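You operate a simulated robot arm through the tools that you are given. There is no shell and no other tool. Be economical: measure what you need, move in short steps, check, and stop when the job is done.

You run a simulated two-armed robot. Do the job below in one go: nothing can be reset, and whatever is moved stays where it is left.

JOB
Pick up the oil can marked "Medium" from the packing table top with one hand, pass it to the other hand and put it on the packing table low shelf. Set down upright: oil can.

The check looks at the end state, three seconds after you hand in, the way a careful person would. Anything else that was tipped, shoved, dropped, spilled or broken makes it a failure.

ROBOT AND FRAMES
Two 7-joint arms with three-finger grippers on one trunk, on a base that drives. Base frame: it is fixed to the floor where the robot stands at the start and does not move with it; the origin is under the middle of the robot, x ahead of it, y to its left, z up. Lengths are in mm, angles in degrees, forces in N, time in s.
The left shoulder is at the start at [70, 146, 1137], the right one opposite. With the tool pointing down near the work surface each hand reaches from about 280 to 680 mm from the robot's upright axis, wherever it stands, measured 20 degrees to its own side. Places, roughly: packing table low shelf [700, -300, 200]. Payload 2.2 kg a hand.
Tool frame (each hand has its own): the origin (TCP) lies between the finger pads and is the grasp point; the fingertips stand 28 mm ahead of it; z points along the fingers, y is the line along which they close. The gripper opens to 102 mm. The gripper's body begins 71 mm behind the TCP.
Orientation is that of the tool frame in the base frame, as [roll, pitch, yaw] about the fixed x, y, z axes, in that order (R = Rz(yaw) Ry(pitch) Rx(roll)). With the fingers straight down and closing along the base's y, the tool's x points along the base's -x, its y along +y and its z along -z.

CONTROLS
- The arms move only by the tool send_rows. It takes "left_targets", "right_targets" or both (then of equal length, played together; a hand with none holds still); each is a list of rows, each an object (a shift or turn left out is 0, a gripper value left out holds the last) with "dr": the turn, a rotation vector about the tool's x, y, z in degrees, a list of three; "xyz": the shift along the tool's x, y, z in mm, a list of three; "grip": the gripper command, from -1 (shut) to 1 (fully open), values between in proportion. In form: [{"dr": [wx, wy, wz], "xyz": [dx, dy, dz], "grip": grip}, ...]. A call has 1 to 8 rows; each row shifts and turns the commanded pose from where the row before left it, along the tool's axes as they then stand. Each row takes 0.2 s and may step no farther than 50 mm and 8.6 degrees from the row before; otherwise, or with a gripper value out of range, the whole call is refused. Where a pose cannot be reached the arm comes as near as it can. A force on the tool above 40 N (or 10 N above the force at the start of the call, whichever is more), or a blocked arm, ends the call early, and 0.2 s more pass. The fingers move at their own pace and stop on an object; they squeeze with about 32 N. The grip force told is the motor's: it shows also when the fingers shut on nothing. Time passes only in rows, and 0.2 s behind the last, so rows that do not move let the fingers close. The reply holds the time, the measured pose of the TCP, the force on the tool along the base axes, the opening and the grip force, in the units named above and with some noise, with the torque about the TCP (base axes, N m) and any sound that the robot's microphone picked up.
- Cameras (640 x 400 px; columns grow to the right, rows downward): "scene" is now at [135.3, -7.9, 1359.2]; the picture's right is [-0.09, -1.00, 0.00], its down [-0.64, 0.06, -0.77] and it looks along [0.77, -0.07, -0.64] (base axes); focal length 258 px, centre (320, 200). "left" rides on the left gripper at [72, 38, -86] in its tool frame; the picture's right is [-0.47, 0.89, 0.00], its down [-0.60, -0.32, -0.73] and it looks along [-0.65, -0.34, 0.68] (tool axes); focal length 256 px, centre (320, 200). "right" rides on the right gripper at [69, 44, -86] in its tool frame; the picture's right is [-0.53, 0.85, 0.00], its down [-0.58, -0.36, -0.73] and it looks along [-0.62, -0.39, 0.68] (tool axes); focal length 256 px, centre (320, 200).
- grab_frame(camera): a new picture of that camera. No time passes.
- move_column(by): slides the trunk up (or, below 0, down) by that many mm; the arms and the scene camera ride with it, the base frame stays. It gives what a move gives, with no picture.
- steer(legs): drives the robot by 1 to 6 legs, each [ahead, left, turn to the left] in mm, mm and degrees, along the robot's own axes; the way and the turn of a leg run together, so that a leg with both is an arc; at most 1500 mm and 180 degrees a leg. The arms and the cameras ride along, it lands a little off, and it stops where it bumps. It gives what a move gives.
- head_to(pan, tilt): turns the head with the scene camera to pan (to the left, within 86 degrees either way) and tilt (down, from -29 to 69), counted from straight ahead of the robot. It gives what a move gives.
- point_at(camera, pixels): for up to 12 pixels [column, row] of the newest picture of that camera ("zoom" is the newest enlarged one), the place [x, y, z] in the base frame of the surface seen there, good to about 2 mm. No time passes.
- inspect(camera, box): a new picture of the part [left, top, right, bottom] of that camera's present view, enlarged. No time passes.
- close_job(): hands the job in; it is judged then, once.

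Keep the steps short. Do not move on a guess: measure, check each grasp and each placing, and mend mistakes. In all there are 80 turns and 58 pictures (those below and enlarged ones count). Leave the grippers open and the arms clear of the work at the hand-in unless told otherwise, and finish with a single line.

The tools are called after ">>>" as name(argument=value, ...) on one line, values as JSON. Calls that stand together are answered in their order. send_rows: Moves the arms, as the interface text tells. Its arguments: {"type":"object","properties":{"left_targets":{"type":"array","items":{"type":"object","properties":{"dr":{"type":"array","items":{"type":"number"}},"xyz":{"type":"array","items":{"type":"number"}},"grip":{"type":"number"}}}},"right_targets":{"type":"array","items":{"type":"object","properties":{"dr":{"type":"array","items":{"type":"number"}},"xyz":{"type":"array","items":{"type":"number"}},"grip":{"type":"number"}}}}},"required":[]} The other tools are called the same way: move_column (by) slides the trunk up or down; steer (legs) drives the base; head_to (pan, tilt) turns the head that bears the scene camera; grab_frame (camera) takes a picture; point_at (camera, pixels) gives the place of the surface under pixels of a picture; inspect (camera, box) takes an enlarged picture of a part of a camera's view; close_job () hands the job in.

At the start:

```text
t: 0.0
left_tcp_pos: [498.4, 243.7, 1112.6]
left_ee_rot: [-180.0, 0.1, -179.9]
left_force: [0.1, -0.1, 0.0]
left_ft_torque: [0.01, -0.01, 0.02]
left_gripper_width: 102.1
left_grasp_force: 0.0
right_tcp_pos: [465.3, -209.0, 1105.3]
right_ee_rot: [180.0, 0.0, -179.9]
right_force: [0.2, -0.5, 0.6]
right_ft_torque: [0.0, -0.02, 0.02]
right_gripper_width: 101.8
right_grasp_force: 0.0
trunk travel left (down, up): [-675.0, 265.0]
robot x, y, heading: [3.2, -0.1, 0.1]
head pan, tilt: [-4.9, 39.8]
```

scene: 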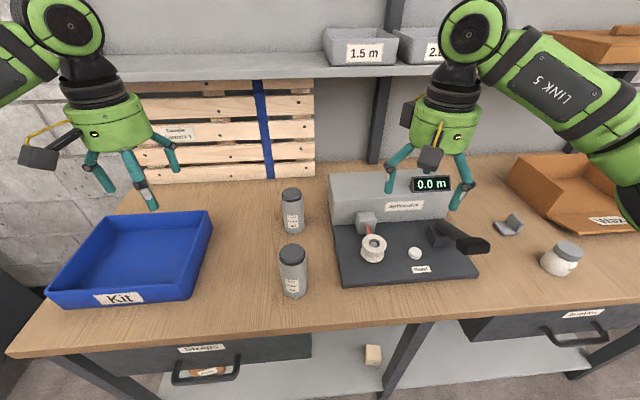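
right: 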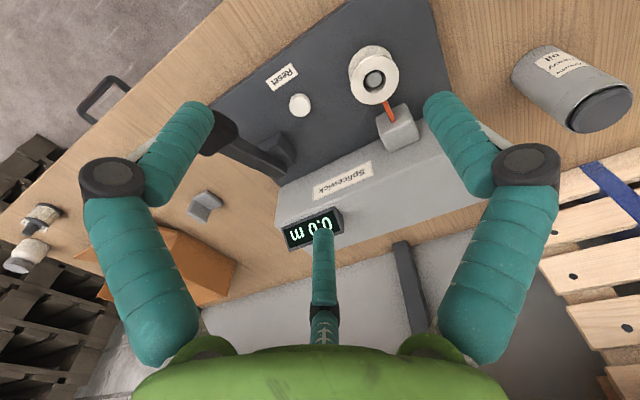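
left: 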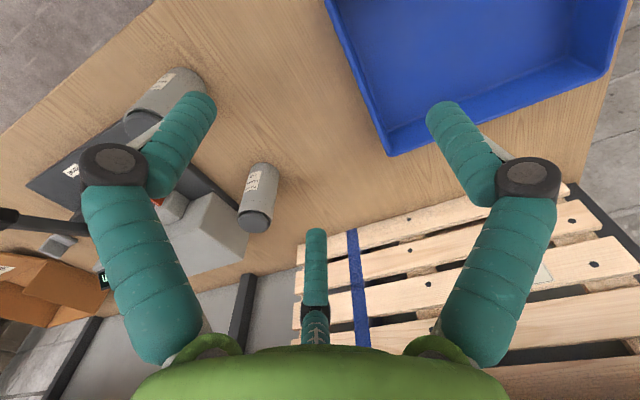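

Two cans are seen at about (292,210) and (293,270). I enlarge to read the labels.

>>> inspect(camera="scene", box=[250, 170, 346, 310])

>>> point_at(camera="scene", pixels=[[291, 193], [292, 248], [294, 295], [293, 231], [373, 355], [300, 320], [260, 380], [500, 370], [440, 350], [290, 340], [405, 345]])

```text
2.86 times, centred on (298, 240) of scene
```

zoom: 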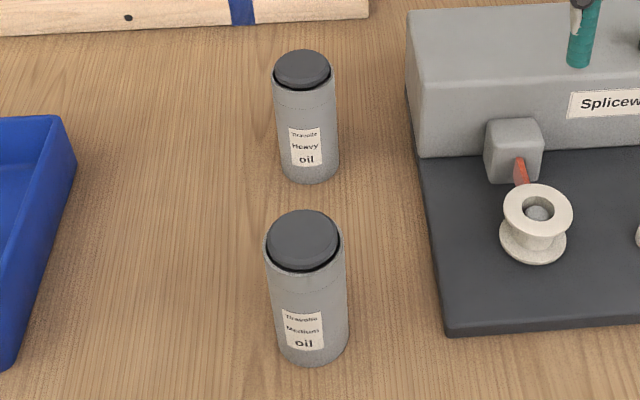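

```text
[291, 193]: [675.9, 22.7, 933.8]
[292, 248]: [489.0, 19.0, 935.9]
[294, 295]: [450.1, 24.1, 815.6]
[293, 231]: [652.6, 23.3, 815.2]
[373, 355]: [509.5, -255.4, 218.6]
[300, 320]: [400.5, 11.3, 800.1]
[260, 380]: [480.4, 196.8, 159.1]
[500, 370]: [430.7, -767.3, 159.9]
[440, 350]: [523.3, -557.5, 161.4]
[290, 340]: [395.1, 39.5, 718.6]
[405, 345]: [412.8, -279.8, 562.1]
```

The nearer can reads "Medium". I measure its lid, body and the table near it.

>>> inspect(camera="scene", box=[262, 235, 326, 305])

>>> head_to(pan=-10, tilt=65)

>>> grab_frame(camera="scene")

```text
5.71 times, centred on (294, 270) of scene
```

zoom: 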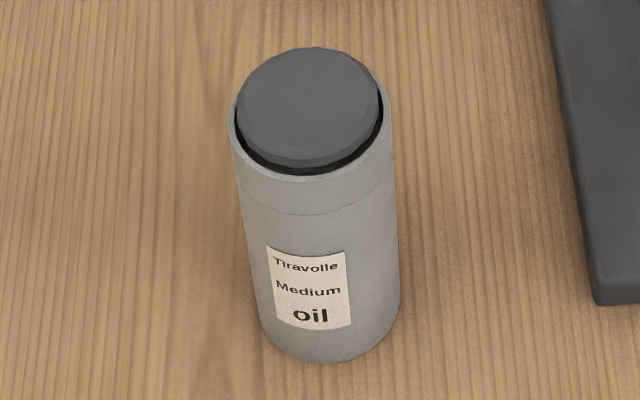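

```text
t: 0.9
left_tcp_pos: [498.9, 245.6, 1112.0]
left_ee_rot: [180.0, 0.0, -179.9]
left_force: [0.3, 0.6, 0.5]
left_ft_torque: [0.04, -0.01, 0.0]
left_gripper_width: 101.9
left_grasp_force: 0.1
right_tcp_pos: [464.7, -208.5, 1103.9]
right_ee_rot: [-179.9, 0.0, -180.0]
right_force: [0.2, 0.6, 0.7]
right_ft_torque: [0.0, 0.02, 0.0]
right_gripper_width: 101.7
right_grasp_force: 0.0
trunk travel left (down, up): [-675.0, 265.0]
robot x, y, heading: [0.2, 0.5, 0.2]
head pan, tilt: [-10.0, 65.0]
```

```text
52 pictures are left
```

scene: 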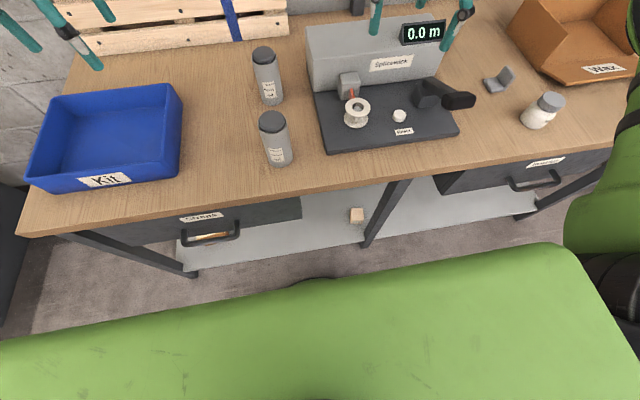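

Now the shelf front strip is visible. I measure the can and shelf features.

>>> point_at(camera="scene", pixels=[[272, 114], [272, 133], [259, 124], [286, 122], [278, 166], [276, 170], [365, 243], [290, 247], [200, 268], [320, 220], [357, 210], [357, 221]])

>>> point_at(camera="zoom", pixels=[[310, 52], [310, 158], [240, 105], [378, 105], [250, 200], [392, 190], [320, 220], [320, 358], [310, 105], [310, 178], [590, 300]])

>>> point_at(camera="scene", pixels=[[300, 198], [212, 241], [300, 218], [384, 215], [400, 230], [520, 205], [400, 185], [372, 246], [440, 192], [180, 190], [230, 213], [330, 195]])

```text
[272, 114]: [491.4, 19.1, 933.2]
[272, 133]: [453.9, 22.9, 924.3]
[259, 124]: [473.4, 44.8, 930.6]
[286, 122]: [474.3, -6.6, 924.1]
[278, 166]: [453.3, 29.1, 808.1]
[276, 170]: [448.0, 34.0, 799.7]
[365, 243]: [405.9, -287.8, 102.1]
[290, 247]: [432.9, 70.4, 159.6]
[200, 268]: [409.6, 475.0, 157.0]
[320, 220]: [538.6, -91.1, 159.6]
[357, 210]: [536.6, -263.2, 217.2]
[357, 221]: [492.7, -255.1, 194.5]
```

```text
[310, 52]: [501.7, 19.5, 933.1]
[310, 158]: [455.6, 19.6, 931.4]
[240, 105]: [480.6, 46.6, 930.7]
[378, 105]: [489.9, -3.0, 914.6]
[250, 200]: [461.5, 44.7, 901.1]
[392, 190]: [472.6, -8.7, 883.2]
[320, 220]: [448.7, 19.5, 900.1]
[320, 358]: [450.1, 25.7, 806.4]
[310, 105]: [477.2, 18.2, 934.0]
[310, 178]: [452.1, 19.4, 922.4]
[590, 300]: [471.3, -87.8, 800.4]
```

```text
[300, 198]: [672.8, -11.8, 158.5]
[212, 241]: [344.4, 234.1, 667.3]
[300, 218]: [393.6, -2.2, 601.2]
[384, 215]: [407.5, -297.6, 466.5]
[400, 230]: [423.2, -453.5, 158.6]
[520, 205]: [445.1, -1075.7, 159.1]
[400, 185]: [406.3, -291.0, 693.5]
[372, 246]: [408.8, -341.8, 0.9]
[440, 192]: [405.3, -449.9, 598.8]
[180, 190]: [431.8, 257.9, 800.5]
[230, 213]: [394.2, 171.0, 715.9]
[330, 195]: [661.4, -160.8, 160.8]
```

Medium can: axis (477, 19), radius about 28, z 800–934. The shelf top is z 160, clear around (515, -100). The left hand moves over the can, fingers open.

>>> send_rows(left_targets=[{"xyz": [5, -46, 0], "grip": 1}, {"xyz": [5, -46, 0]}, {"xyz": [5, -46, 0]}, {"xyz": [5, -46, 0]}, {"xyz": [2, -42, 0]}, {"xyz": [0, 0, 48]}, {"xyz": [0, 0, 48]}, {"xyz": [0, 0, 0]}])

>>> grab_frame(camera="left")

```text
t: 2.7
left_tcp_pos: [472.7, 19.7, 1018.6]
left_ee_rot: [-180.0, 0.1, -180.0]
left_force: [-0.1, -0.2, 0.7]
left_ft_torque: [0.02, -0.02, -0.01]
left_gripper_width: 102.0
left_grasp_force: 0.1
right_tcp_pos: [464.6, -209.1, 1105.5]
right_ee_rot: [179.9, 0.0, -180.0]
right_force: [1.1, 1.3, -0.5]
right_ft_torque: [0.04, 0.0, 0.01]
right_gripper_width: 102.1
right_grasp_force: 0.0
trunk travel left (down, up): [-675.0, 265.0]
robot x, y, heading: [4.6, 0.6, -0.0]
head pan, tilt: [-10.0, 65.0]
```

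```text
51 pictures are left
```

left: 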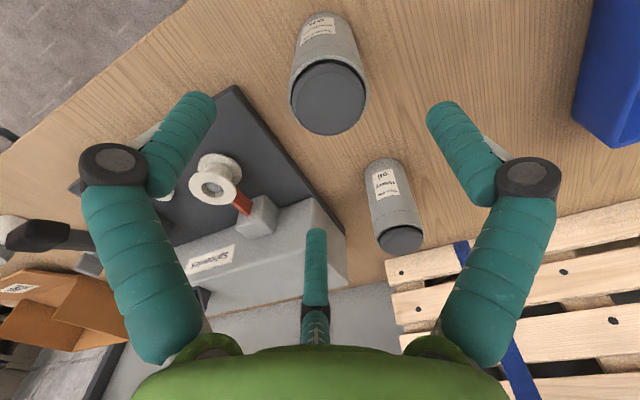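

A third, thinner prong shows at (316,265). I measure it together with the finger tips and the can lid.

>>> point_at(camera="left", pixels=[[316, 235], [316, 270], [314, 320], [200, 100], [440, 108], [160, 185], [480, 185], [327, 100], [327, 132], [293, 95], [365, 95], [327, 65]])

>>> head_to(pan=0, tilt=40)

>>> inspect(camera="scene", box=[200, 60, 420, 320])

```text
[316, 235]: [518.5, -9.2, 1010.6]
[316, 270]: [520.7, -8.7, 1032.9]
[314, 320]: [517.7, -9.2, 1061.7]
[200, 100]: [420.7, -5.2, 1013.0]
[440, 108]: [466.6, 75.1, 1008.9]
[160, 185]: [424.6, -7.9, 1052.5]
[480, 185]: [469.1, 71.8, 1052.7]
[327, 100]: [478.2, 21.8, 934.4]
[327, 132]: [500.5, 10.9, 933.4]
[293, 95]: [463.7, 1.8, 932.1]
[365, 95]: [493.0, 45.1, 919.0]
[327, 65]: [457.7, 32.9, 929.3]
```

```text
t: 3.6
left_tcp_pos: [475.3, 19.5, 1018.2]
left_ee_rot: [-180.0, 0.0, -180.0]
left_force: [-0.1, 0.6, 0.2]
left_ft_torque: [-0.03, -0.01, 0.02]
left_gripper_width: 102.0
left_grasp_force: 0.0
right_tcp_pos: [466.5, -208.8, 1105.1]
right_ee_rot: [-180.0, -0.1, 180.0]
right_force: [0.5, 0.2, -0.2]
right_ft_torque: [-0.02, 0.01, 0.01]
right_gripper_width: 102.1
right_grasp_force: 0.2
trunk travel left (down, up): [-675.0, 265.0]
robot x, y, heading: [-3.7, -0.4, -0.1]
head pan, tilt: [0.0, 40.0]
```

```text
1.54 times, centred on (310, 190) of scene
```

zoom: 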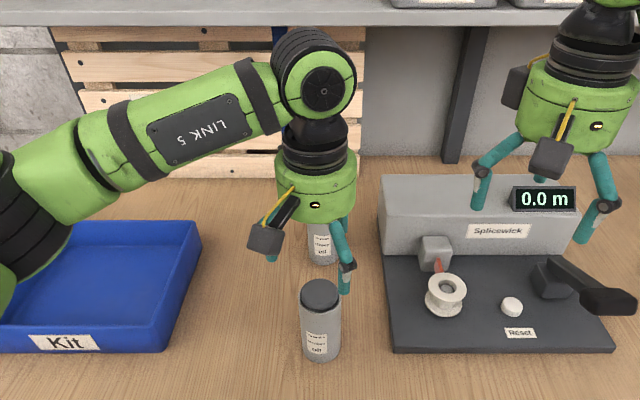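

The visible gripper has three prongs around the grasp point, unlike the two-finger description. I test how they move with the free right hand: close it part-way and look.

>>> send_rows(right_targets=[{"grip": -1}, {"grip": -1}, {"grip": -1}])

>>> grab_frame(camera="right")

```text
t: 4.4
left_tcp_pos: [473.0, 20.4, 1018.3]
left_ee_rot: [-179.9, 0.0, -179.9]
left_force: [1.0, -0.5, -0.4]
left_ft_torque: [0.02, -0.04, 0.01]
left_gripper_width: 101.9
left_grasp_force: 0.0
right_tcp_pos: [464.7, -208.8, 1105.9]
right_ee_rot: [-180.0, -0.1, -180.0]
right_force: [-0.5, -0.3, 1.0]
right_ft_torque: [0.01, 0.04, 0.04]
right_gripper_width: 2.4
right_grasp_force: 30.8
trunk travel left (down, up): [-675.0, 265.0]
robot x, y, heading: [-1.3, 2.9, -0.1]
head pan, tilt: [0.0, 40.0]
```

```text
49 pictures are left
```

right: 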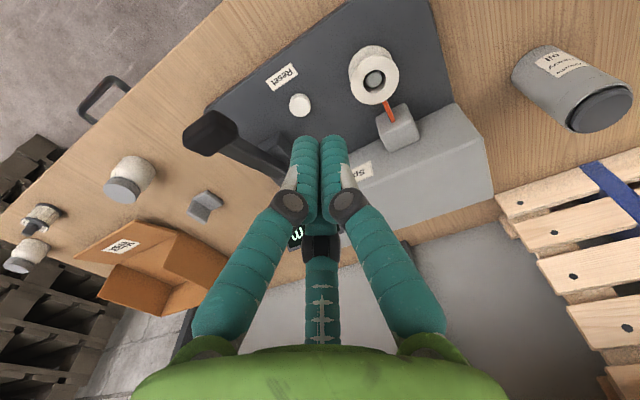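

The three prongs close concentrically. Whether the contact shape is two- or three-fingered matters for the side grip, so I'll test it against the table's front edge. First I measure that edge.

>>> grab_frame(camera="scene")

>>> point_at(camera="scene", pixels=[[390, 310], [390, 314], [390, 318], [390, 322], [390, 326], [390, 330], [420, 310], [420, 314], [420, 318], [420, 322]])

```text
48 pictures are left
```

scene: 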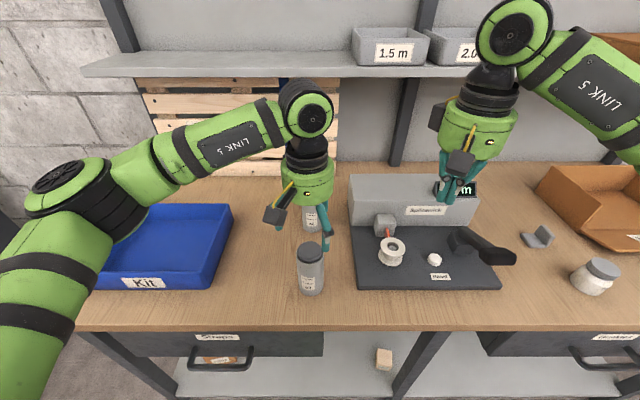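

```text
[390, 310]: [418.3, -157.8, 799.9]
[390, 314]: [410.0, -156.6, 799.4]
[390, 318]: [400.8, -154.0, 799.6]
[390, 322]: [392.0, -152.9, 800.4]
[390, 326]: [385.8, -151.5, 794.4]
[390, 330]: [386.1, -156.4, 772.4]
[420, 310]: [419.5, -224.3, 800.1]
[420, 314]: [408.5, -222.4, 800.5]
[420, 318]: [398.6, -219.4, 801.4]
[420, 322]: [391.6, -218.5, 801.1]
```

Edge at x=386. The right hand opens, moves to x≈366 and comes down toward the table height, TCP stopping at z≈850 first.

>>> send_rows(right_targets=[{"xyz": [48, 0, 0], "grip": 1}, {"xyz": [50, 0, 0]}, {"xyz": [0, 0, 50]}, {"xyz": [0, 0, 50]}, {"xyz": [0, 0, 50]}, {"xyz": [0, 0, 50]}, {"xyz": [0, 0, 50]}, {"xyz": [0, 0, 0]}])

>>> grab_frame(camera="right")

```text
t: 6.2
left_tcp_pos: [474.5, 20.5, 1019.0]
left_ee_rot: [-179.9, 0.0, -180.0]
left_force: [0.9, -0.5, 0.3]
left_ft_torque: [-0.02, 0.04, -0.01]
left_gripper_width: 102.3
left_grasp_force: 0.1
right_tcp_pos: [364.9, -208.8, 858.4]
right_ee_rot: [179.9, -0.1, -179.9]
right_force: [0.1, -0.3, 0.9]
right_ft_torque: [-0.05, 0.0, -0.01]
right_gripper_width: 101.9
right_grasp_force: 0.0
trunk travel left (down, up): [-675.0, 265.0]
robot x, y, heading: [-0.6, 0.7, -0.2]
head pan, tilt: [0.0, 40.0]
```

```text
47 pictures are left
```

right: 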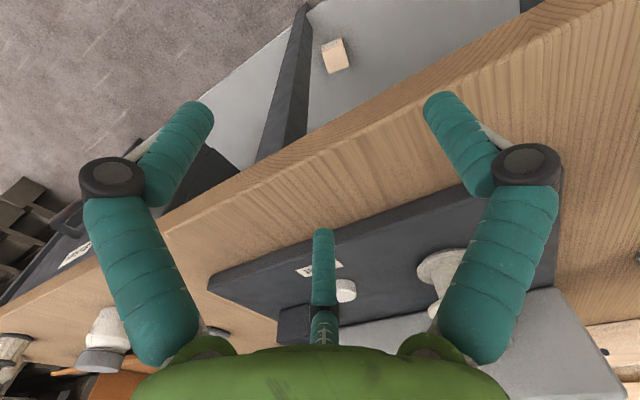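

The front prong is over the table top. I go down in small steps; contact before z≈828 would mean the third prong is real.

>>> send_rows(right_targets=[{"xyz": [0, 0, 8]}, {"xyz": [0, 0, 8]}, {"xyz": [0, 0, 6]}, {"xyz": [0, 0, 5]}, {"xyz": [0, 0, 5]}, {"xyz": [0, 0, 5]}, {"xyz": [0, 0, 5]}, {"xyz": [0, 0, 0]}])

```text
t: 8.0
left_tcp_pos: [472.7, 19.5, 1018.7]
left_ee_rot: [180.0, 0.0, -179.9]
left_force: [-0.9, 0.4, -0.8]
left_ft_torque: [0.03, -0.03, 0.02]
left_gripper_width: 102.0
left_grasp_force: 0.1
right_tcp_pos: [366.8, -208.9, 814.2]
right_ee_rot: [-179.9, 0.1, -180.0]
right_force: [-0.8, -0.1, 1.6]
right_ft_torque: [-0.05, -0.08, -0.05]
right_gripper_width: 102.1
right_grasp_force: 0.1
trunk travel left (down, up): [-675.0, 265.0]
robot x, y, heading: [2.9, 1.9, 0.1]
head pan, tilt: [0.0, 40.0]
```

No contact at 814. I look whether the front prong visibly sinks into the table.

>>> grab_frame(camera="right")

```text
46 pictures are left
```

right: 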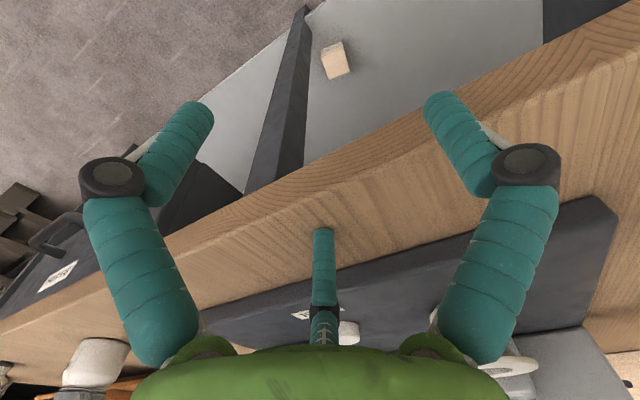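

>>> point_at(camera="right", pixels=[[323, 231], [323, 224], [315, 231], [323, 250], [195, 104], [440, 98], [323, 205], [435, 92]])

```text
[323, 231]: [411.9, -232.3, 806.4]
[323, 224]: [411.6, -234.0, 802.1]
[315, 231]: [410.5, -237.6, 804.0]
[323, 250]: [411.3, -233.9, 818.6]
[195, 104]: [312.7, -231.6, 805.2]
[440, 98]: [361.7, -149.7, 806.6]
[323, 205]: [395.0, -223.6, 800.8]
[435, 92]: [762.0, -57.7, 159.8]
```

The prong's visible tip is only just at the table surface (z≈802). I go 18 mm further in small steps.

>>> send_rows(right_targets=[{"xyz": [0, 0, 4]}, {"xyz": [0, 0, 4]}, {"xyz": [0, 0, 4]}, {"xyz": [0, 0, 4]}, {"xyz": [0, 0, 4]}, {"xyz": [0, 0, 0]}])

>>> grab_frame(camera="right")

```text
t: 8.7
left_tcp_pos: [472.7, 18.9, 1018.6]
left_ee_rot: [-180.0, 0.1, 180.0]
left_force: [0.2, 0.0, 0.4]
left_ft_torque: [0.0, 0.03, 0.03]
left_gripper_width: 102.1
left_grasp_force: 0.1
right_tcp_pos: [374.9, -211.2, 810.6]
right_ee_rot: [-179.6, 1.6, 179.6]
right_force: [-2.2, -4.6, 14.9]
right_ft_torque: [-0.47, -0.67, -0.16]
right_gripper_width: 103.0
right_grasp_force: 0.1
trunk travel left (down, up): [-675.0, 265.0]
robot x, y, heading: [-0.2, -1.1, 0.2]
head pan, tilt: [0.0, 40.0]
stopped in row 3 (right hand): the force on the tool passed its limit at 44 N (the readings are from after the stop); the commanded pose is now the measured one
```

```text
45 pictures are left
```

right: 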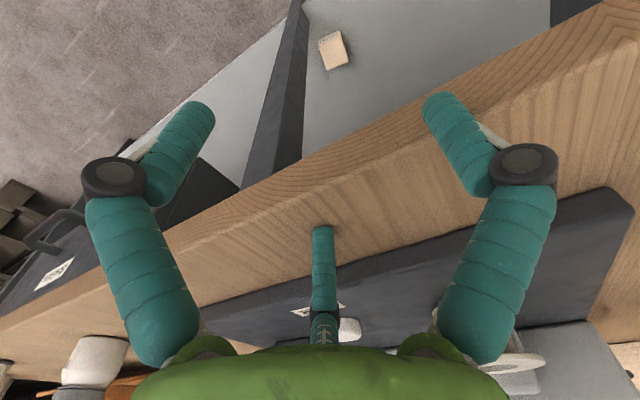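

Contact at TCP z≈811, force and torque put it at 45 mm ahead/28 mm right: the third prong is solid, and tips stand ~12 mm ahead of the TCP. So these are three-jaw hands: f3 at tool +y, the others at (±51, −29). The top grasp is concentric anyway. The right hand retreats upward; then the left descends on the can.

>>> send_rows(right_targets=[{"xyz": [0, 0, -40]}, {"xyz": [0, 0, -45]}, {"xyz": [0, 0, -45]}, {"xyz": [0, 0, -45]}, {"xyz": [0, 0, -45]}, {"xyz": [0, 0, -45]}, {"xyz": [0, 30, -20]}, {"xyz": [0, 0, 0]}], left_targets=[{"xyz": [-3, -1, 20]}, {"xyz": [0, 0, 20]}, {"xyz": [0, 0, 20]}, {"xyz": [0, 0, 15]}, {"xyz": [0, 0, 10]}, {"xyz": [0, 0, 10]}, {"xyz": [0, 0, 6]}, {"xyz": [0, 0, 0]}])

>>> grab_frame(camera="left")

```text
t: 10.5
left_tcp_pos: [476.4, 17.1, 916.5]
left_ee_rot: [-180.0, 0.0, -179.9]
left_force: [-0.4, 0.1, -0.1]
left_ft_torque: [0.04, 0.03, 0.0]
left_gripper_width: 102.2
left_grasp_force: 0.0
right_tcp_pos: [371.2, -182.7, 1091.8]
right_ee_rot: [-179.9, 1.2, 179.8]
right_force: [-1.4, -0.2, -0.5]
right_ft_torque: [0.02, -0.01, 0.02]
right_gripper_width: 101.9
right_grasp_force: 0.1
trunk travel left (down, up): [-675.0, 265.0]
robot x, y, heading: [2.2, -1.6, 0.1]
head pan, tilt: [0.0, 40.0]
```

```text
44 pictures are left
```

left: 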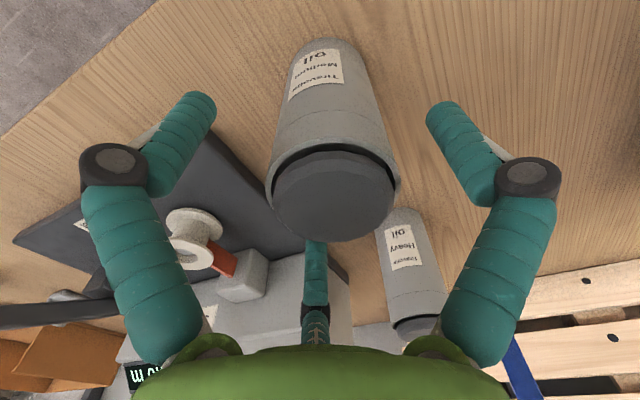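

The can lies centred between the prongs. I go 3 mm lower, 2 mm left, then close.

>>> send_rows(left_targets=[{"xyz": [0, 2, 3]}, {"grip": 0.4}, {"grip": 0}, {"grip": -1}, {"grip": -1}, {"grip": -1}])

>>> grab_frame(camera="left")

```text
t: 11.9
left_tcp_pos: [477.9, 20.1, 915.5]
left_ee_rot: [-180.0, 0.1, -179.9]
left_force: [2.7, 2.1, 4.3]
left_ft_torque: [-0.01, -0.19, 0.05]
left_gripper_width: 61.6
left_grasp_force: 31.6
right_tcp_pos: [371.8, -182.0, 1091.3]
right_ee_rot: [-179.7, 1.2, 179.7]
right_force: [0.7, 0.2, 0.5]
right_ft_torque: [-0.01, 0.03, 0.0]
right_gripper_width: 101.8
right_grasp_force: 0.0
trunk travel left (down, up): [-675.0, 265.0]
robot x, y, heading: [0.2, -0.7, -0.1]
head pan, tilt: [0.0, 40.0]
```

```text
43 pictures are left
```

left: 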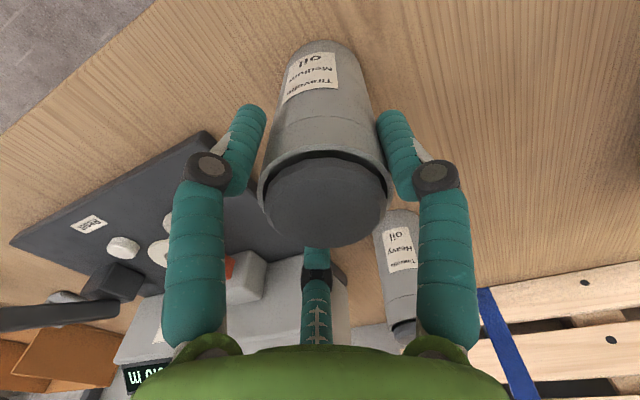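

Gripped at width 62. Lift gently 20 mm, then further.

>>> send_rows(left_targets=[{"xyz": [0, 0, -6]}, {"xyz": [0, 0, -14]}, {"xyz": [0, 0, -20]}, {"xyz": [0, 0, -30]}, {"xyz": [0, 0, -30]}, {"xyz": [0, 0, -30]}, {"xyz": [0, 0, -20]}, {"xyz": [0, 0, 0]}])

>>> grab_frame(camera="scene")

```text
t: 13.7
left_tcp_pos: [477.7, 20.2, 1061.6]
left_ee_rot: [-180.0, -0.1, -179.9]
left_force: [-0.4, 0.0, -2.4]
left_ft_torque: [-0.03, 0.01, -0.01]
left_gripper_width: 61.0
left_grasp_force: 32.4
right_tcp_pos: [372.4, -181.4, 1090.8]
right_ee_rot: [-179.8, 1.3, 179.6]
right_force: [0.6, 1.3, -0.9]
right_ft_torque: [0.01, 0.01, 0.01]
right_gripper_width: 102.1
right_grasp_force: 0.1
trunk travel left (down, up): [-675.0, 265.0]
robot x, y, heading: [1.3, -2.3, -0.1]
head pan, tilt: [0.0, 40.0]
```

```text
42 pictures are left
```

scene: 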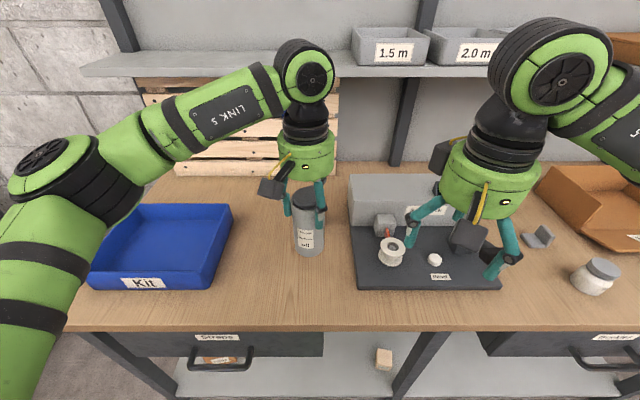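

Held (weighs ~2.4 N). I back the base off 300 mm so both hands have free air.

>>> steer(legs=[[-300, 0, 0]])

>>> send_rows(right_targets=[{"xyz": [-30, -20, 0], "dr": [0, -8.5, 0]}, {"xyz": [-30, -20, 0], "dr": [0, -8.5, 0]}, {"dr": [0, -8.5, 0]}, {"dr": [0, -8.5, 0]}, {"dr": [0, 0, 0]}])

```text
t: 15.7
left_tcp_pos: [175.3, 20.2, 1060.4]
left_ee_rot: [179.9, -0.1, 179.8]
left_force: [0.5, 0.0, -3.0]
left_ft_torque: [0.01, 0.04, -0.03]
left_gripper_width: 59.0
left_grasp_force: 32.2
right_tcp_pos: [67.8, -181.9, 1091.3]
right_ee_rot: [-179.9, 1.2, 179.6]
right_force: [0.7, 0.0, 0.1]
right_ft_torque: [0.0, 0.02, 0.0]
right_gripper_width: 102.2
right_grasp_force: 0.0
trunk travel left (down, up): [-675.0, 265.0]
robot x, y, heading: [-304.5, 1.4, -0.6]
head pan, tilt: [0.0, 40.0]
```

```text
t: 16.9
left_tcp_pos: [175.0, 19.2, 1061.6]
left_ee_rot: [-180.0, -0.1, 179.8]
left_force: [0.3, 0.4, -3.8]
left_ft_torque: [0.02, 0.03, 0.02]
left_gripper_width: 58.7
left_grasp_force: 32.2
right_tcp_pos: [128.0, -222.5, 1095.9]
right_ee_rot: [-179.8, 35.3, 179.6]
right_force: [-0.6, -0.4, -0.5]
right_ft_torque: [0.04, -0.06, -0.03]
right_gripper_width: 102.1
right_grasp_force: 0.1
trunk travel left (down, up): [-675.0, 265.0]
robot x, y, heading: [-299.3, 2.4, -0.2]
head pan, tilt: [0.0, 40.0]
```

Right hand tips forward properly. Left carries the can 145 mm forward for room, right continues tilting and lowers.

>>> send_rows(left_targets=[{"xyz": [-25, 0, 0]}, {"xyz": [-40, 0, 0]}, {"xyz": [-40, 0, 0]}, {"xyz": [-25, 0, 0]}, {"xyz": [-15, 0, 0]}, {}, {}, {}], right_targets=[{"dr": [0, -8.5, 0]}, {"dr": [0, -8.5, 0]}, {"dr": [0, -8.5, 0]}, {"dr": [0, -8.5, 0]}, {"dr": [0, -8.5, 0]}, {"xyz": [35, 0, 0]}, {"xyz": [35, 0, 0]}, {}])

>>> grab_frame(camera="scene")

>>> grab_frame(camera="right")

```text
t: 18.7
left_tcp_pos: [301.6, 22.0, 1059.8]
left_ee_rot: [-179.8, -0.1, 179.8]
left_force: [0.3, -0.5, -2.8]
left_ft_torque: [-0.05, 0.01, 0.0]
left_gripper_width: 58.9
left_grasp_force: 32.2
left hand out of reach, approached as far as the arm can: row 4, 5
right_tcp_pos: [209.0, -230.1, 1101.9]
right_ee_rot: [-179.2, 77.4, -179.6]
right_force: [-0.3, 0.4, 0.6]
right_ft_torque: [0.01, 0.02, -0.04]
right_gripper_width: 101.9
right_grasp_force: 0.0
right hand out of reach, approached as far as the arm can: row 2, 3, 4, 5, 6, 7
trunk travel left (down, up): [-675.0, 265.0]
robot x, y, heading: [-302.3, 3.2, -0.4]
head pan, tilt: [0.0, 40.0]
```

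```text
41 pictures are left
```

scene: 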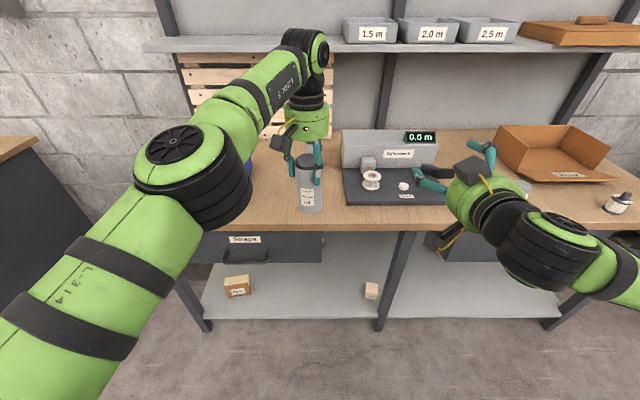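

```text
40 pictures are left
```

right: 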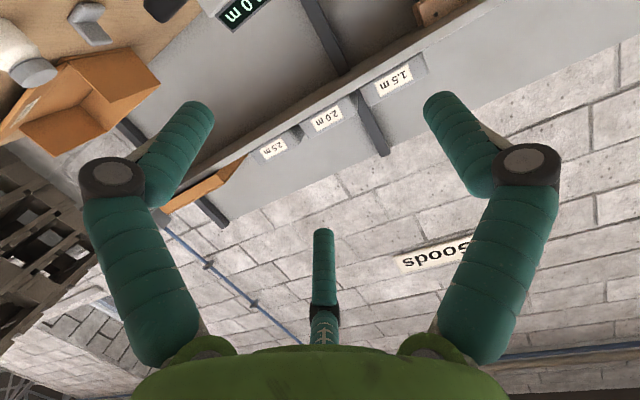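

The level right hand needs TCP at least ~510 mm ahead of the robot, so the can must be a bit lower and farther forward. I back off another 300 mm (free air for later lowering too), then lower both hands.

>>> steer(legs=[[-300, 0, 0]])

>>> send_rows(left_targets=[{"xyz": [0, 0, 20]}, {"xyz": [0, 0, 30]}, {"xyz": [0, 0, 30]}, {"xyz": [0, 0, 30]}, {"xyz": [-20, 0, 10]}, {"xyz": [-20, 0, 0]}, {"xyz": [-20, 0, 0]}, {}], right_targets=[{"xyz": [40, 0, 0]}, {"xyz": [40, 0, 0]}, {"xyz": [40, 0, 0]}, {"xyz": [40, 0, 0]}, {"xyz": [20, 0, 0]}, {"xyz": [0, 0, 0]}, {}, {}])

>>> grab_frame(camera="scene")

```text
t: 20.8
left_tcp_pos: [-6.2, 25.1, 1059.5]
left_ee_rot: [-179.9, -0.1, 179.9]
left_force: [0.9, 0.0, -2.6]
left_ft_torque: [0.01, 0.03, -0.03]
left_gripper_width: 58.8
left_grasp_force: 32.1
right_tcp_pos: [-98.4, -228.2, 1100.0]
right_ee_rot: [-179.3, 77.3, -179.8]
right_force: [0.1, 0.3, -0.7]
right_ft_torque: [-0.02, -0.02, -0.01]
right_gripper_width: 102.3
right_grasp_force: 0.1
trunk travel left (down, up): [-675.0, 265.0]
robot x, y, heading: [-610.4, 3.5, -0.2]
head pan, tilt: [0.0, 40.0]
```

```text
t: 22.6
left_tcp_pos: [9.6, 28.4, 938.2]
left_ee_rot: [-180.0, -0.1, 179.8]
left_force: [0.6, 0.2, -3.4]
left_ft_torque: [0.02, -0.02, 0.03]
left_gripper_width: 58.8
left_grasp_force: 31.9
left hand out of reach, approached as far as the arm can: row 5, 6, 7
right_tcp_pos: [-98.5, -229.1, 1102.1]
right_ee_rot: [-179.4, 77.3, -179.8]
right_force: [-0.3, -0.5, -0.1]
right_ft_torque: [-0.01, -0.05, 0.05]
right_gripper_width: 101.9
right_grasp_force: 0.1
right hand out of reach, approached as far as the arm can: row 1, 2, 3, 4, 5
trunk travel left (down, up): [-675.0, 265.0]
robot x, y, heading: [-612.7, 2.1, -0.2]
head pan, tilt: [0.0, 40.0]
```

```text
39 pictures are left
```

scene: 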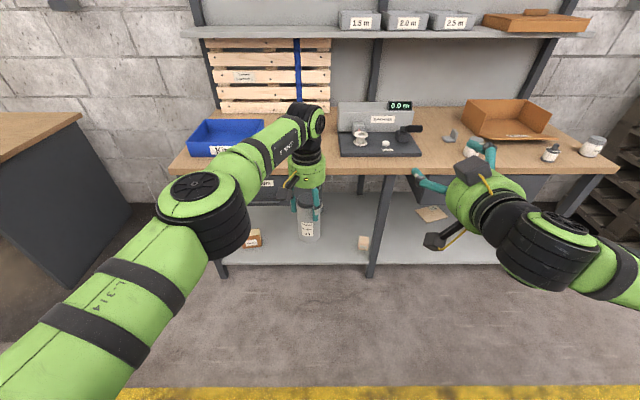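

The right hand didn't follow. I test small reachable moves: forward along its tool z.

>>> send_rows(right_targets=[{"xyz": [0, 0, 20]}, {"xyz": [0, 0, 20]}, {}])

```text
t: 23.4
left_tcp_pos: [9.4, 29.4, 938.6]
left_ee_rot: [-179.9, -0.1, 179.8]
left_force: [0.1, 1.0, -3.8]
left_ft_torque: [-0.02, -0.01, 0.02]
left_gripper_width: 59.0
left_grasp_force: 32.1
right_tcp_pos: [-59.7, -228.9, 1099.0]
right_ee_rot: [-179.5, 76.9, -179.9]
right_force: [0.3, -0.5, -0.3]
right_ft_torque: [0.01, 0.03, 0.02]
right_gripper_width: 101.8
right_grasp_force: 0.0
right hand out of reach, approached as far as the arm can: row 2
trunk travel left (down, up): [-675.0, 265.0]
robot x, y, heading: [-616.3, -0.0, -0.0]
head pan, tilt: [0.0, 40.0]
```

It moves on from the reached pose, so it's a wrist/joint limit. The forearm comes from the right, so I yaw the hand left (about tool x) 34°, which should relax it.

>>> send_rows(right_targets=[{"dr": [-8.5, 0, 0]}, {"dr": [-8.5, 0, 0]}, {"dr": [-8.5, 0, 0]}, {"dr": [-8.5, 0, 0]}, {"xyz": [30, 0, 0]}, {"xyz": [30, 0, 0]}, {"xyz": [30, 0, 0]}, {}])

```text
t: 25.2
left_tcp_pos: [10.5, 28.1, 938.7]
left_ee_rot: [-180.0, 0.0, 179.9]
left_force: [0.7, -0.1, -2.6]
left_ft_torque: [-0.04, -0.01, -0.02]
left_gripper_width: 59.0
left_grasp_force: 31.5
right_tcp_pos: [-79.8, -232.2, 1009.7]
right_ee_rot: [146.7, 77.4, -179.8]
right_force: [1.2, -0.5, 0.6]
right_ft_torque: [0.0, 0.0, -0.03]
right_gripper_width: 102.1
right_grasp_force: 0.1
trunk travel left (down, up): [-675.0, 265.0]
robot x, y, heading: [-612.2, 3.4, -0.4]
head pan, tilt: [0.0, 40.0]
```

That frees it. Now: right rolls −7° about its axis so its closing line is level; the left hand turns 34° with the can so its prongs stay clear of the right hand's upper prong.

>>> send_rows(left_targets=[{"dr": [0, 0, -8.5]}, {"dr": [0, 0, -8.5]}, {"dr": [0, 0, -8.5]}, {"dr": [0, 0, -8.5]}, {}, {}], right_targets=[{"dr": [0, 0, -7]}, {"xyz": [40, 0, 0]}, {"xyz": [40, 0, 0]}, {"xyz": [30, 0, 0]}, {}, {}])

>>> grab_frame(camera="scene")

```text
t: 26.6
left_tcp_pos: [10.6, 27.3, 938.9]
left_ee_rot: [-180.0, 0.0, -146.1]
left_force: [-1.1, 0.9, -3.3]
left_ft_torque: [0.02, 0.0, -0.02]
left_gripper_width: 58.7
left_grasp_force: 31.9
right_tcp_pos: [-95.4, -243.5, 902.8]
right_ee_rot: [179.8, 79.4, -146.0]
right_force: [0.2, -0.6, 0.2]
right_ft_torque: [0.01, 0.0, -0.04]
right_gripper_width: 101.9
right_grasp_force: 0.0
trunk travel left (down, up): [-675.0, 265.0]
robot x, y, heading: [-615.9, 4.7, -0.1]
head pan, tilt: [0.0, 40.0]
```

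```text
38 pictures are left
```

scene: 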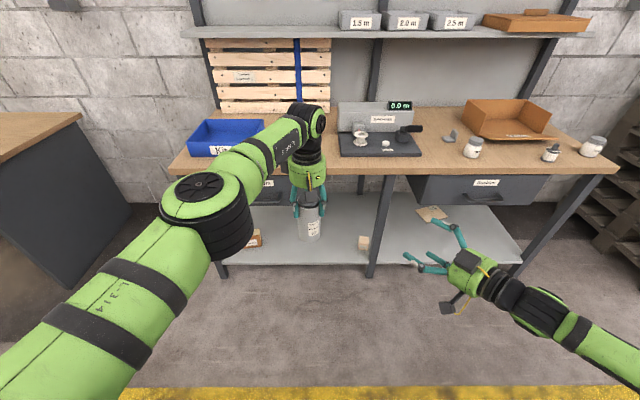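

Both hands are now yawed 34°. I check the held can closely.

>>> inspect(camera="scene", box=[270, 150, 350, 250])

>>> point_at(camera="scene", pixels=[[309, 238], [300, 225], [317, 225], [309, 225], [309, 208], [309, 240]])

```text
4.00 times, centred on (310, 200) of scene
```

zoom: 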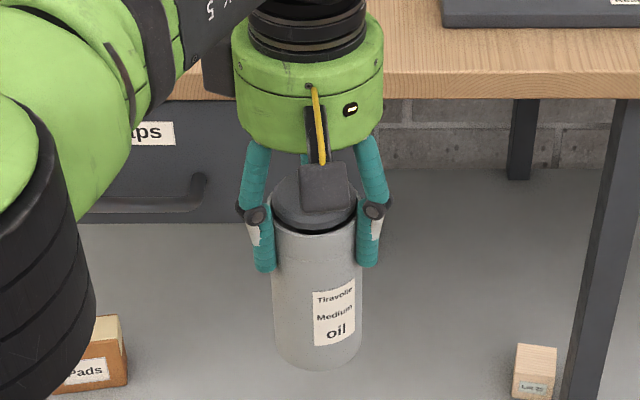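

```text
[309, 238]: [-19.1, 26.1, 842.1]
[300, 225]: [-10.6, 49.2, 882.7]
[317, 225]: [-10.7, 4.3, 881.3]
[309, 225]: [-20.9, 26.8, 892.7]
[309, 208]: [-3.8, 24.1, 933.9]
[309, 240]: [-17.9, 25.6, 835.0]
```

>>> point_at(camera="zoom", pixels=[[263, 268], [263, 255], [368, 262], [370, 250], [317, 362], [285, 345], [350, 345], [325, 196], [325, 208]])

```text
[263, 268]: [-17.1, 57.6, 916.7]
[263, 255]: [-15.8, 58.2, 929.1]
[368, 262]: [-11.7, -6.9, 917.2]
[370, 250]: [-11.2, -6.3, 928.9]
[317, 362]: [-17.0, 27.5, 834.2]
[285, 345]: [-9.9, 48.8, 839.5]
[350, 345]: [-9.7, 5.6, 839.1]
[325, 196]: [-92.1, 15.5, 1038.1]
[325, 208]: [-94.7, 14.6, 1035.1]
```

The can hangs vertical, axis about (9, 27), bottom ≈ 827; left tips end at z≈915. The right hand goes to a pre-grasp 100 mm behind the can along its own axis.

>>> send_rows(right_targets=[{"xyz": [-3.9, 30.3, 26.8], "grip": 1}, {"xyz": [-3.9, 30.3, 26.8]}, {"xyz": [-3.9, 30.3, 26.8]}, {"xyz": [-3.9, 30.3, 26.8]}, {"xyz": [-3.9, 30.3, 26.8]}, {}, {}])

>>> grab_frame(camera="right")

>>> inspect(camera="scene", box=[230, 130, 430, 255])

```text
t: 28.2
left_tcp_pos: [10.8, 28.1, 937.9]
left_ee_rot: [179.9, -0.1, -146.1]
left_force: [-0.6, 0.2, -3.1]
left_ft_torque: [-0.03, -0.01, 0.01]
left_gripper_width: 58.9
left_grasp_force: 31.7
right_tcp_pos: [-69.0, -40.1, 894.7]
right_ee_rot: [180.0, 79.4, -145.8]
right_force: [0.5, -0.4, -0.1]
right_ft_torque: [0.0, 0.02, -0.03]
right_gripper_width: 102.3
right_grasp_force: 0.0
trunk travel left (down, up): [-675.0, 265.0]
robot x, y, heading: [-613.1, 2.1, -0.1]
head pan, tilt: [0.0, 40.0]
```

```text
36 pictures are left
```

right: 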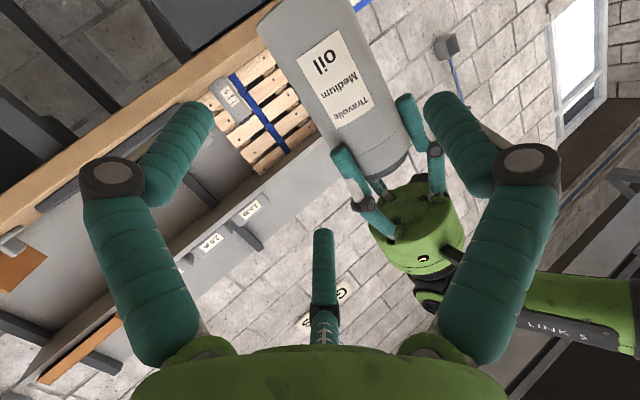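

```text
3.20 times, centred on (330, 192) of scene
```

zoom: 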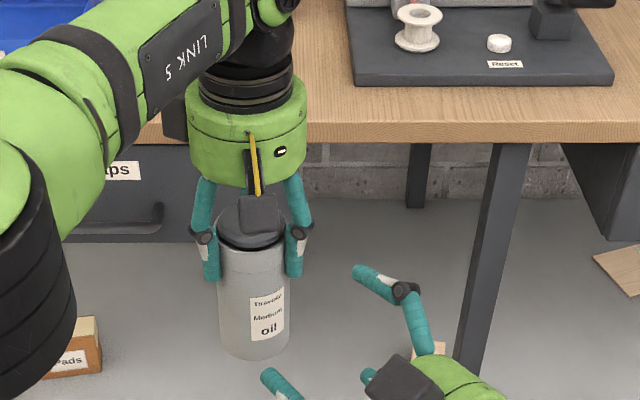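

A second box sits on top of the right hand (zoom (405,370)). I measure it and the prongs against the left hand's underside.

>>> point_at(camera="zoom", pixels=[[405, 375], [405, 362], [425, 370], [360, 272], [405, 290], [280, 380], [258, 230], [245, 222], [250, 178], [268, 375]])

>>> point_at(camera="right", pixels=[[340, 150], [405, 100], [325, 60], [390, 165], [430, 250], [265, 20], [372, 20], [300, 60]])

```text
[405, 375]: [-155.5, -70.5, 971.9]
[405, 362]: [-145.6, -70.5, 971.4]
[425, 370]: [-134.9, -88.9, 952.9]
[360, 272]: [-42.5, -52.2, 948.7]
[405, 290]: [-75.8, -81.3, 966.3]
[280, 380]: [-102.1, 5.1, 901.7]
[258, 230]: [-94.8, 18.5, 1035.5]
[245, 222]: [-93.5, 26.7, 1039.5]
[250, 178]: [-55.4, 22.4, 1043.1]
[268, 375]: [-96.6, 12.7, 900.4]
```

```text
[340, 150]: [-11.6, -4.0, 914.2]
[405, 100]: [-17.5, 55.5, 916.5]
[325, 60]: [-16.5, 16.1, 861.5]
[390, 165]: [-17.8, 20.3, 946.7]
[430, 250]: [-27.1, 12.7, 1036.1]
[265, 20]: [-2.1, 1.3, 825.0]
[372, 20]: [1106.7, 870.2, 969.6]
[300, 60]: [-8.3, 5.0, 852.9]
```

Clearances are fine. The can's offset along the closing line is 12; I want 15.5 mid-gap. Shift −4 and slide in 60 mm first.

>>> send_rows(right_targets=[{"xyz": [0, -3.8, 0]}, {"xyz": [0, 0, 15]}, {"xyz": [0, 0, 15]}, {"xyz": [0, 0, 15]}, {"xyz": [0, 0, 15]}, {}])

>>> grab_frame(camera="right")

>>> inspect(camera="scene", box=[230, 130, 430, 255])

```text
t: 29.6
left_tcp_pos: [9.4, 27.7, 939.1]
left_ee_rot: [179.9, 0.0, -146.1]
left_force: [-0.6, -0.5, -3.2]
left_ft_torque: [0.03, 0.02, -0.02]
left_gripper_width: 58.7
left_grasp_force: 32.3
right_tcp_pos: [-18.8, -10.0, 884.8]
right_ee_rot: [179.8, 79.4, -145.9]
right_force: [0.1, 0.2, -0.2]
right_ft_torque: [0.02, -0.01, 0.0]
right_gripper_width: 102.1
right_grasp_force: 0.0
trunk travel left (down, up): [-675.0, 265.0]
robot x, y, heading: [-615.2, 3.5, -0.2]
head pan, tilt: [0.0, 40.0]
```

```text
34 pictures are left
```

right: 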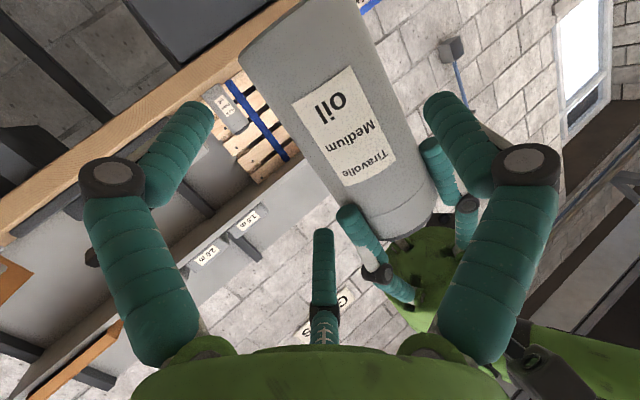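

```text
3.20 times, centred on (330, 192) of scene
```

zoom: 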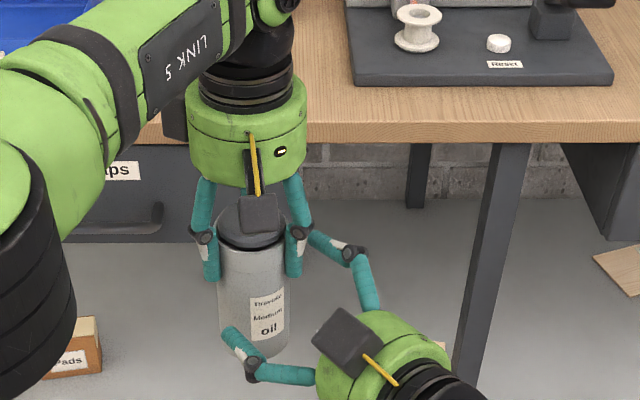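

>>> point_at(camera="right", pixels=[[323, 235], [323, 265], [316, 240], [331, 240], [350, 225], [345, 212], [372, 240], [190, 108], [440, 100], [360, 60], [460, 215], [440, 160]])

>>> point_at(camera="zoom", pixels=[[313, 236], [318, 244], [295, 260], [300, 235], [230, 335], [348, 252], [292, 272], [355, 270]])

```text
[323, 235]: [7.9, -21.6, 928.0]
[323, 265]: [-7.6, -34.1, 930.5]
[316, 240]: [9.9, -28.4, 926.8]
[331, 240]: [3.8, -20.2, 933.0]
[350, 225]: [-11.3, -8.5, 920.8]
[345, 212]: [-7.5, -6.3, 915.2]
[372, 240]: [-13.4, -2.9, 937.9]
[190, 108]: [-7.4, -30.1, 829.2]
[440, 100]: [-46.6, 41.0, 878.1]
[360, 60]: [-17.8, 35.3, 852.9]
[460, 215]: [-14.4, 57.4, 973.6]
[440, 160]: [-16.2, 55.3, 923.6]
```

```text
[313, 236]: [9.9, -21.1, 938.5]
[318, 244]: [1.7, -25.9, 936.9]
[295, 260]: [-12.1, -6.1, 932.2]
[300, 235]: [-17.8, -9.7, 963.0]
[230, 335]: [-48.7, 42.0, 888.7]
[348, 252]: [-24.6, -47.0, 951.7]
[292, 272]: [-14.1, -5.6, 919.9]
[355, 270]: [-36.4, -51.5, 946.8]
```

Clear by ~10 mm on every prong. Slide in the remaining 39 mm.

>>> send_rows(right_targets=[{"xyz": [0, 0, 13]}, {"xyz": [0, 0, 13]}, {"xyz": [0, 0, 13]}, {}])

>>> grab_frame(camera="right")

```text
t: 30.6
left_tcp_pos: [9.3, 27.7, 939.0]
left_ee_rot: [-180.0, 0.0, -146.2]
left_force: [1.0, -0.1, -3.2]
left_ft_torque: [-0.04, 0.03, -0.02]
left_gripper_width: 59.0
left_grasp_force: 31.8
right_tcp_pos: [14.3, 11.1, 876.3]
right_ee_rot: [179.8, 79.4, -146.2]
right_force: [-0.7, 0.6, 0.0]
right_ft_torque: [-0.04, 0.01, 0.01]
right_gripper_width: 102.1
right_grasp_force: 0.2
trunk travel left (down, up): [-675.0, 265.0]
robot x, y, heading: [-609.5, 2.7, -0.1]
head pan, tilt: [0.0, 40.0]
```

```text
32 pictures are left
```

right: 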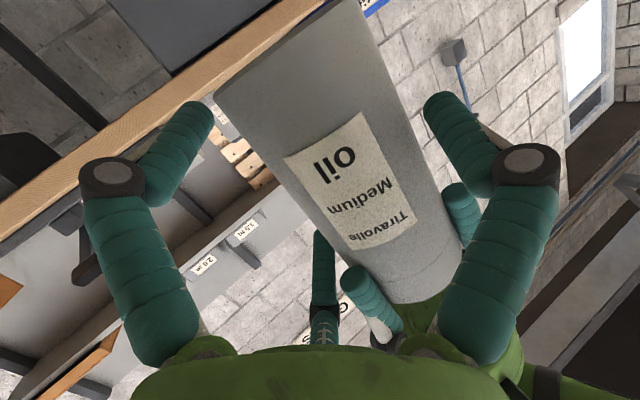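

In place, no contact. Close the right hand gradually.

>>> send_rows(right_targets=[{"grip": 0.8}, {"grip": 0.7}, {"grip": 0.6}, {"grip": 0.5}, {"grip": 0.4}, {}])

>>> grab_frame(camera="right")

```text
t: 32.0
left_tcp_pos: [10.7, 28.3, 938.5]
left_ee_rot: [-179.8, 0.2, -146.2]
left_force: [15.7, -7.3, -5.1]
left_ft_torque: [0.0, -0.42, -0.07]
left_gripper_width: 58.9
left_grasp_force: 32.4
right_tcp_pos: [12.8, 13.4, 876.0]
right_ee_rot: [179.9, 79.5, -145.7]
right_force: [-15.5, 7.9, 1.7]
right_ft_torque: [-0.43, -0.53, 0.27]
right_gripper_width: 83.1
right_grasp_force: 31.8
trunk travel left (down, up): [-675.0, 265.0]
robot x, y, heading: [-610.3, 0.4, -0.3]
head pan, tilt: [0.0, 40.0]
```

```text
31 pictures are left
```

right: 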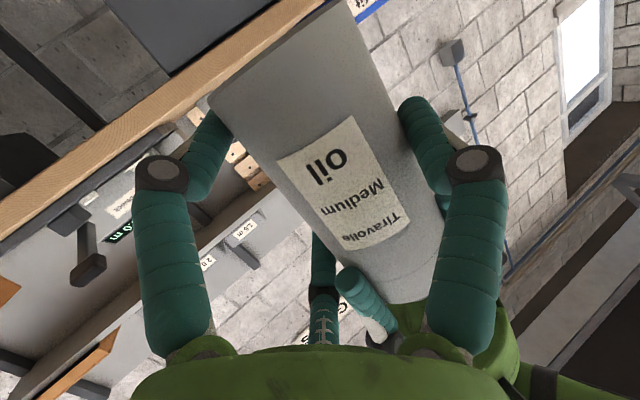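

The +y prong carries 15 N more than the other two (width 83). I shift the right hand 2 mm along its +y to balance and squeeze fully.

>>> send_rows(right_targets=[{"xyz": [0, 1, 0], "grip": 0.2}, {"xyz": [0, 1, 0], "grip": -0.2}, {"grip": -1}, {}])

```text
t: 33.0
left_tcp_pos: [9.5, 27.8, 938.0]
left_ee_rot: [179.9, -0.1, -146.1]
left_force: [6.3, -8.1, -1.4]
left_ft_torque: [-0.07, -0.18, -0.11]
left_gripper_width: 58.8
left_grasp_force: 32.0
right_tcp_pos: [11.8, 13.6, 877.2]
right_ee_rot: [180.0, 79.4, -145.8]
right_force: [-6.4, 9.9, 0.3]
right_ft_torque: [-0.47, -0.2, 0.14]
right_gripper_width: 82.7
right_grasp_force: 32.3
trunk travel left (down, up): [-675.0, 265.0]
robot x, y, heading: [-611.0, 4.6, -0.0]
head pan, tilt: [0.0, 40.0]
```

>>> send_rows(right_targets=[{"xyz": [0, 1, 0]}, {"xyz": [0, 1, 0]}, {}])

>>> inspect(camera="scene", box=[230, 130, 430, 255])

```text
t: 33.8
left_tcp_pos: [10.2, 27.5, 938.4]
left_ee_rot: [179.9, -0.4, -146.2]
left_force: [-8.2, -5.7, 4.6]
left_ft_torque: [-0.23, 0.25, -0.08]
left_gripper_width: 58.7
left_grasp_force: 32.7
right_tcp_pos: [11.2, 14.1, 878.0]
right_ee_rot: [179.9, 79.4, -146.0]
right_force: [9.3, 6.9, -4.8]
right_ft_torque: [-0.27, 0.29, -0.04]
right_gripper_width: 82.7
right_grasp_force: 32.3
trunk travel left (down, up): [-675.0, 265.0]
robot x, y, heading: [-613.7, 2.2, -0.2]
head pan, tilt: [0.0, 40.0]
```

```text
3.20 times, centred on (330, 192) of scene
```

zoom: 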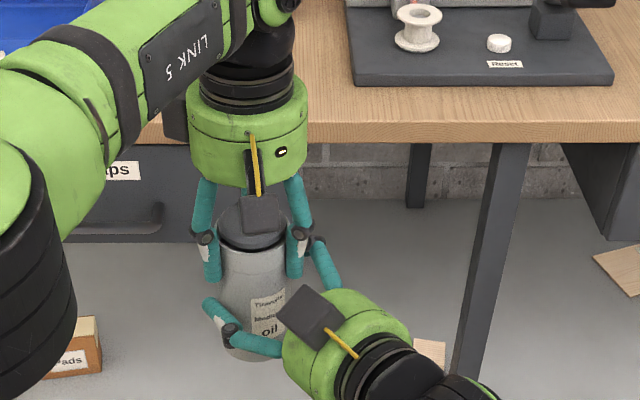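

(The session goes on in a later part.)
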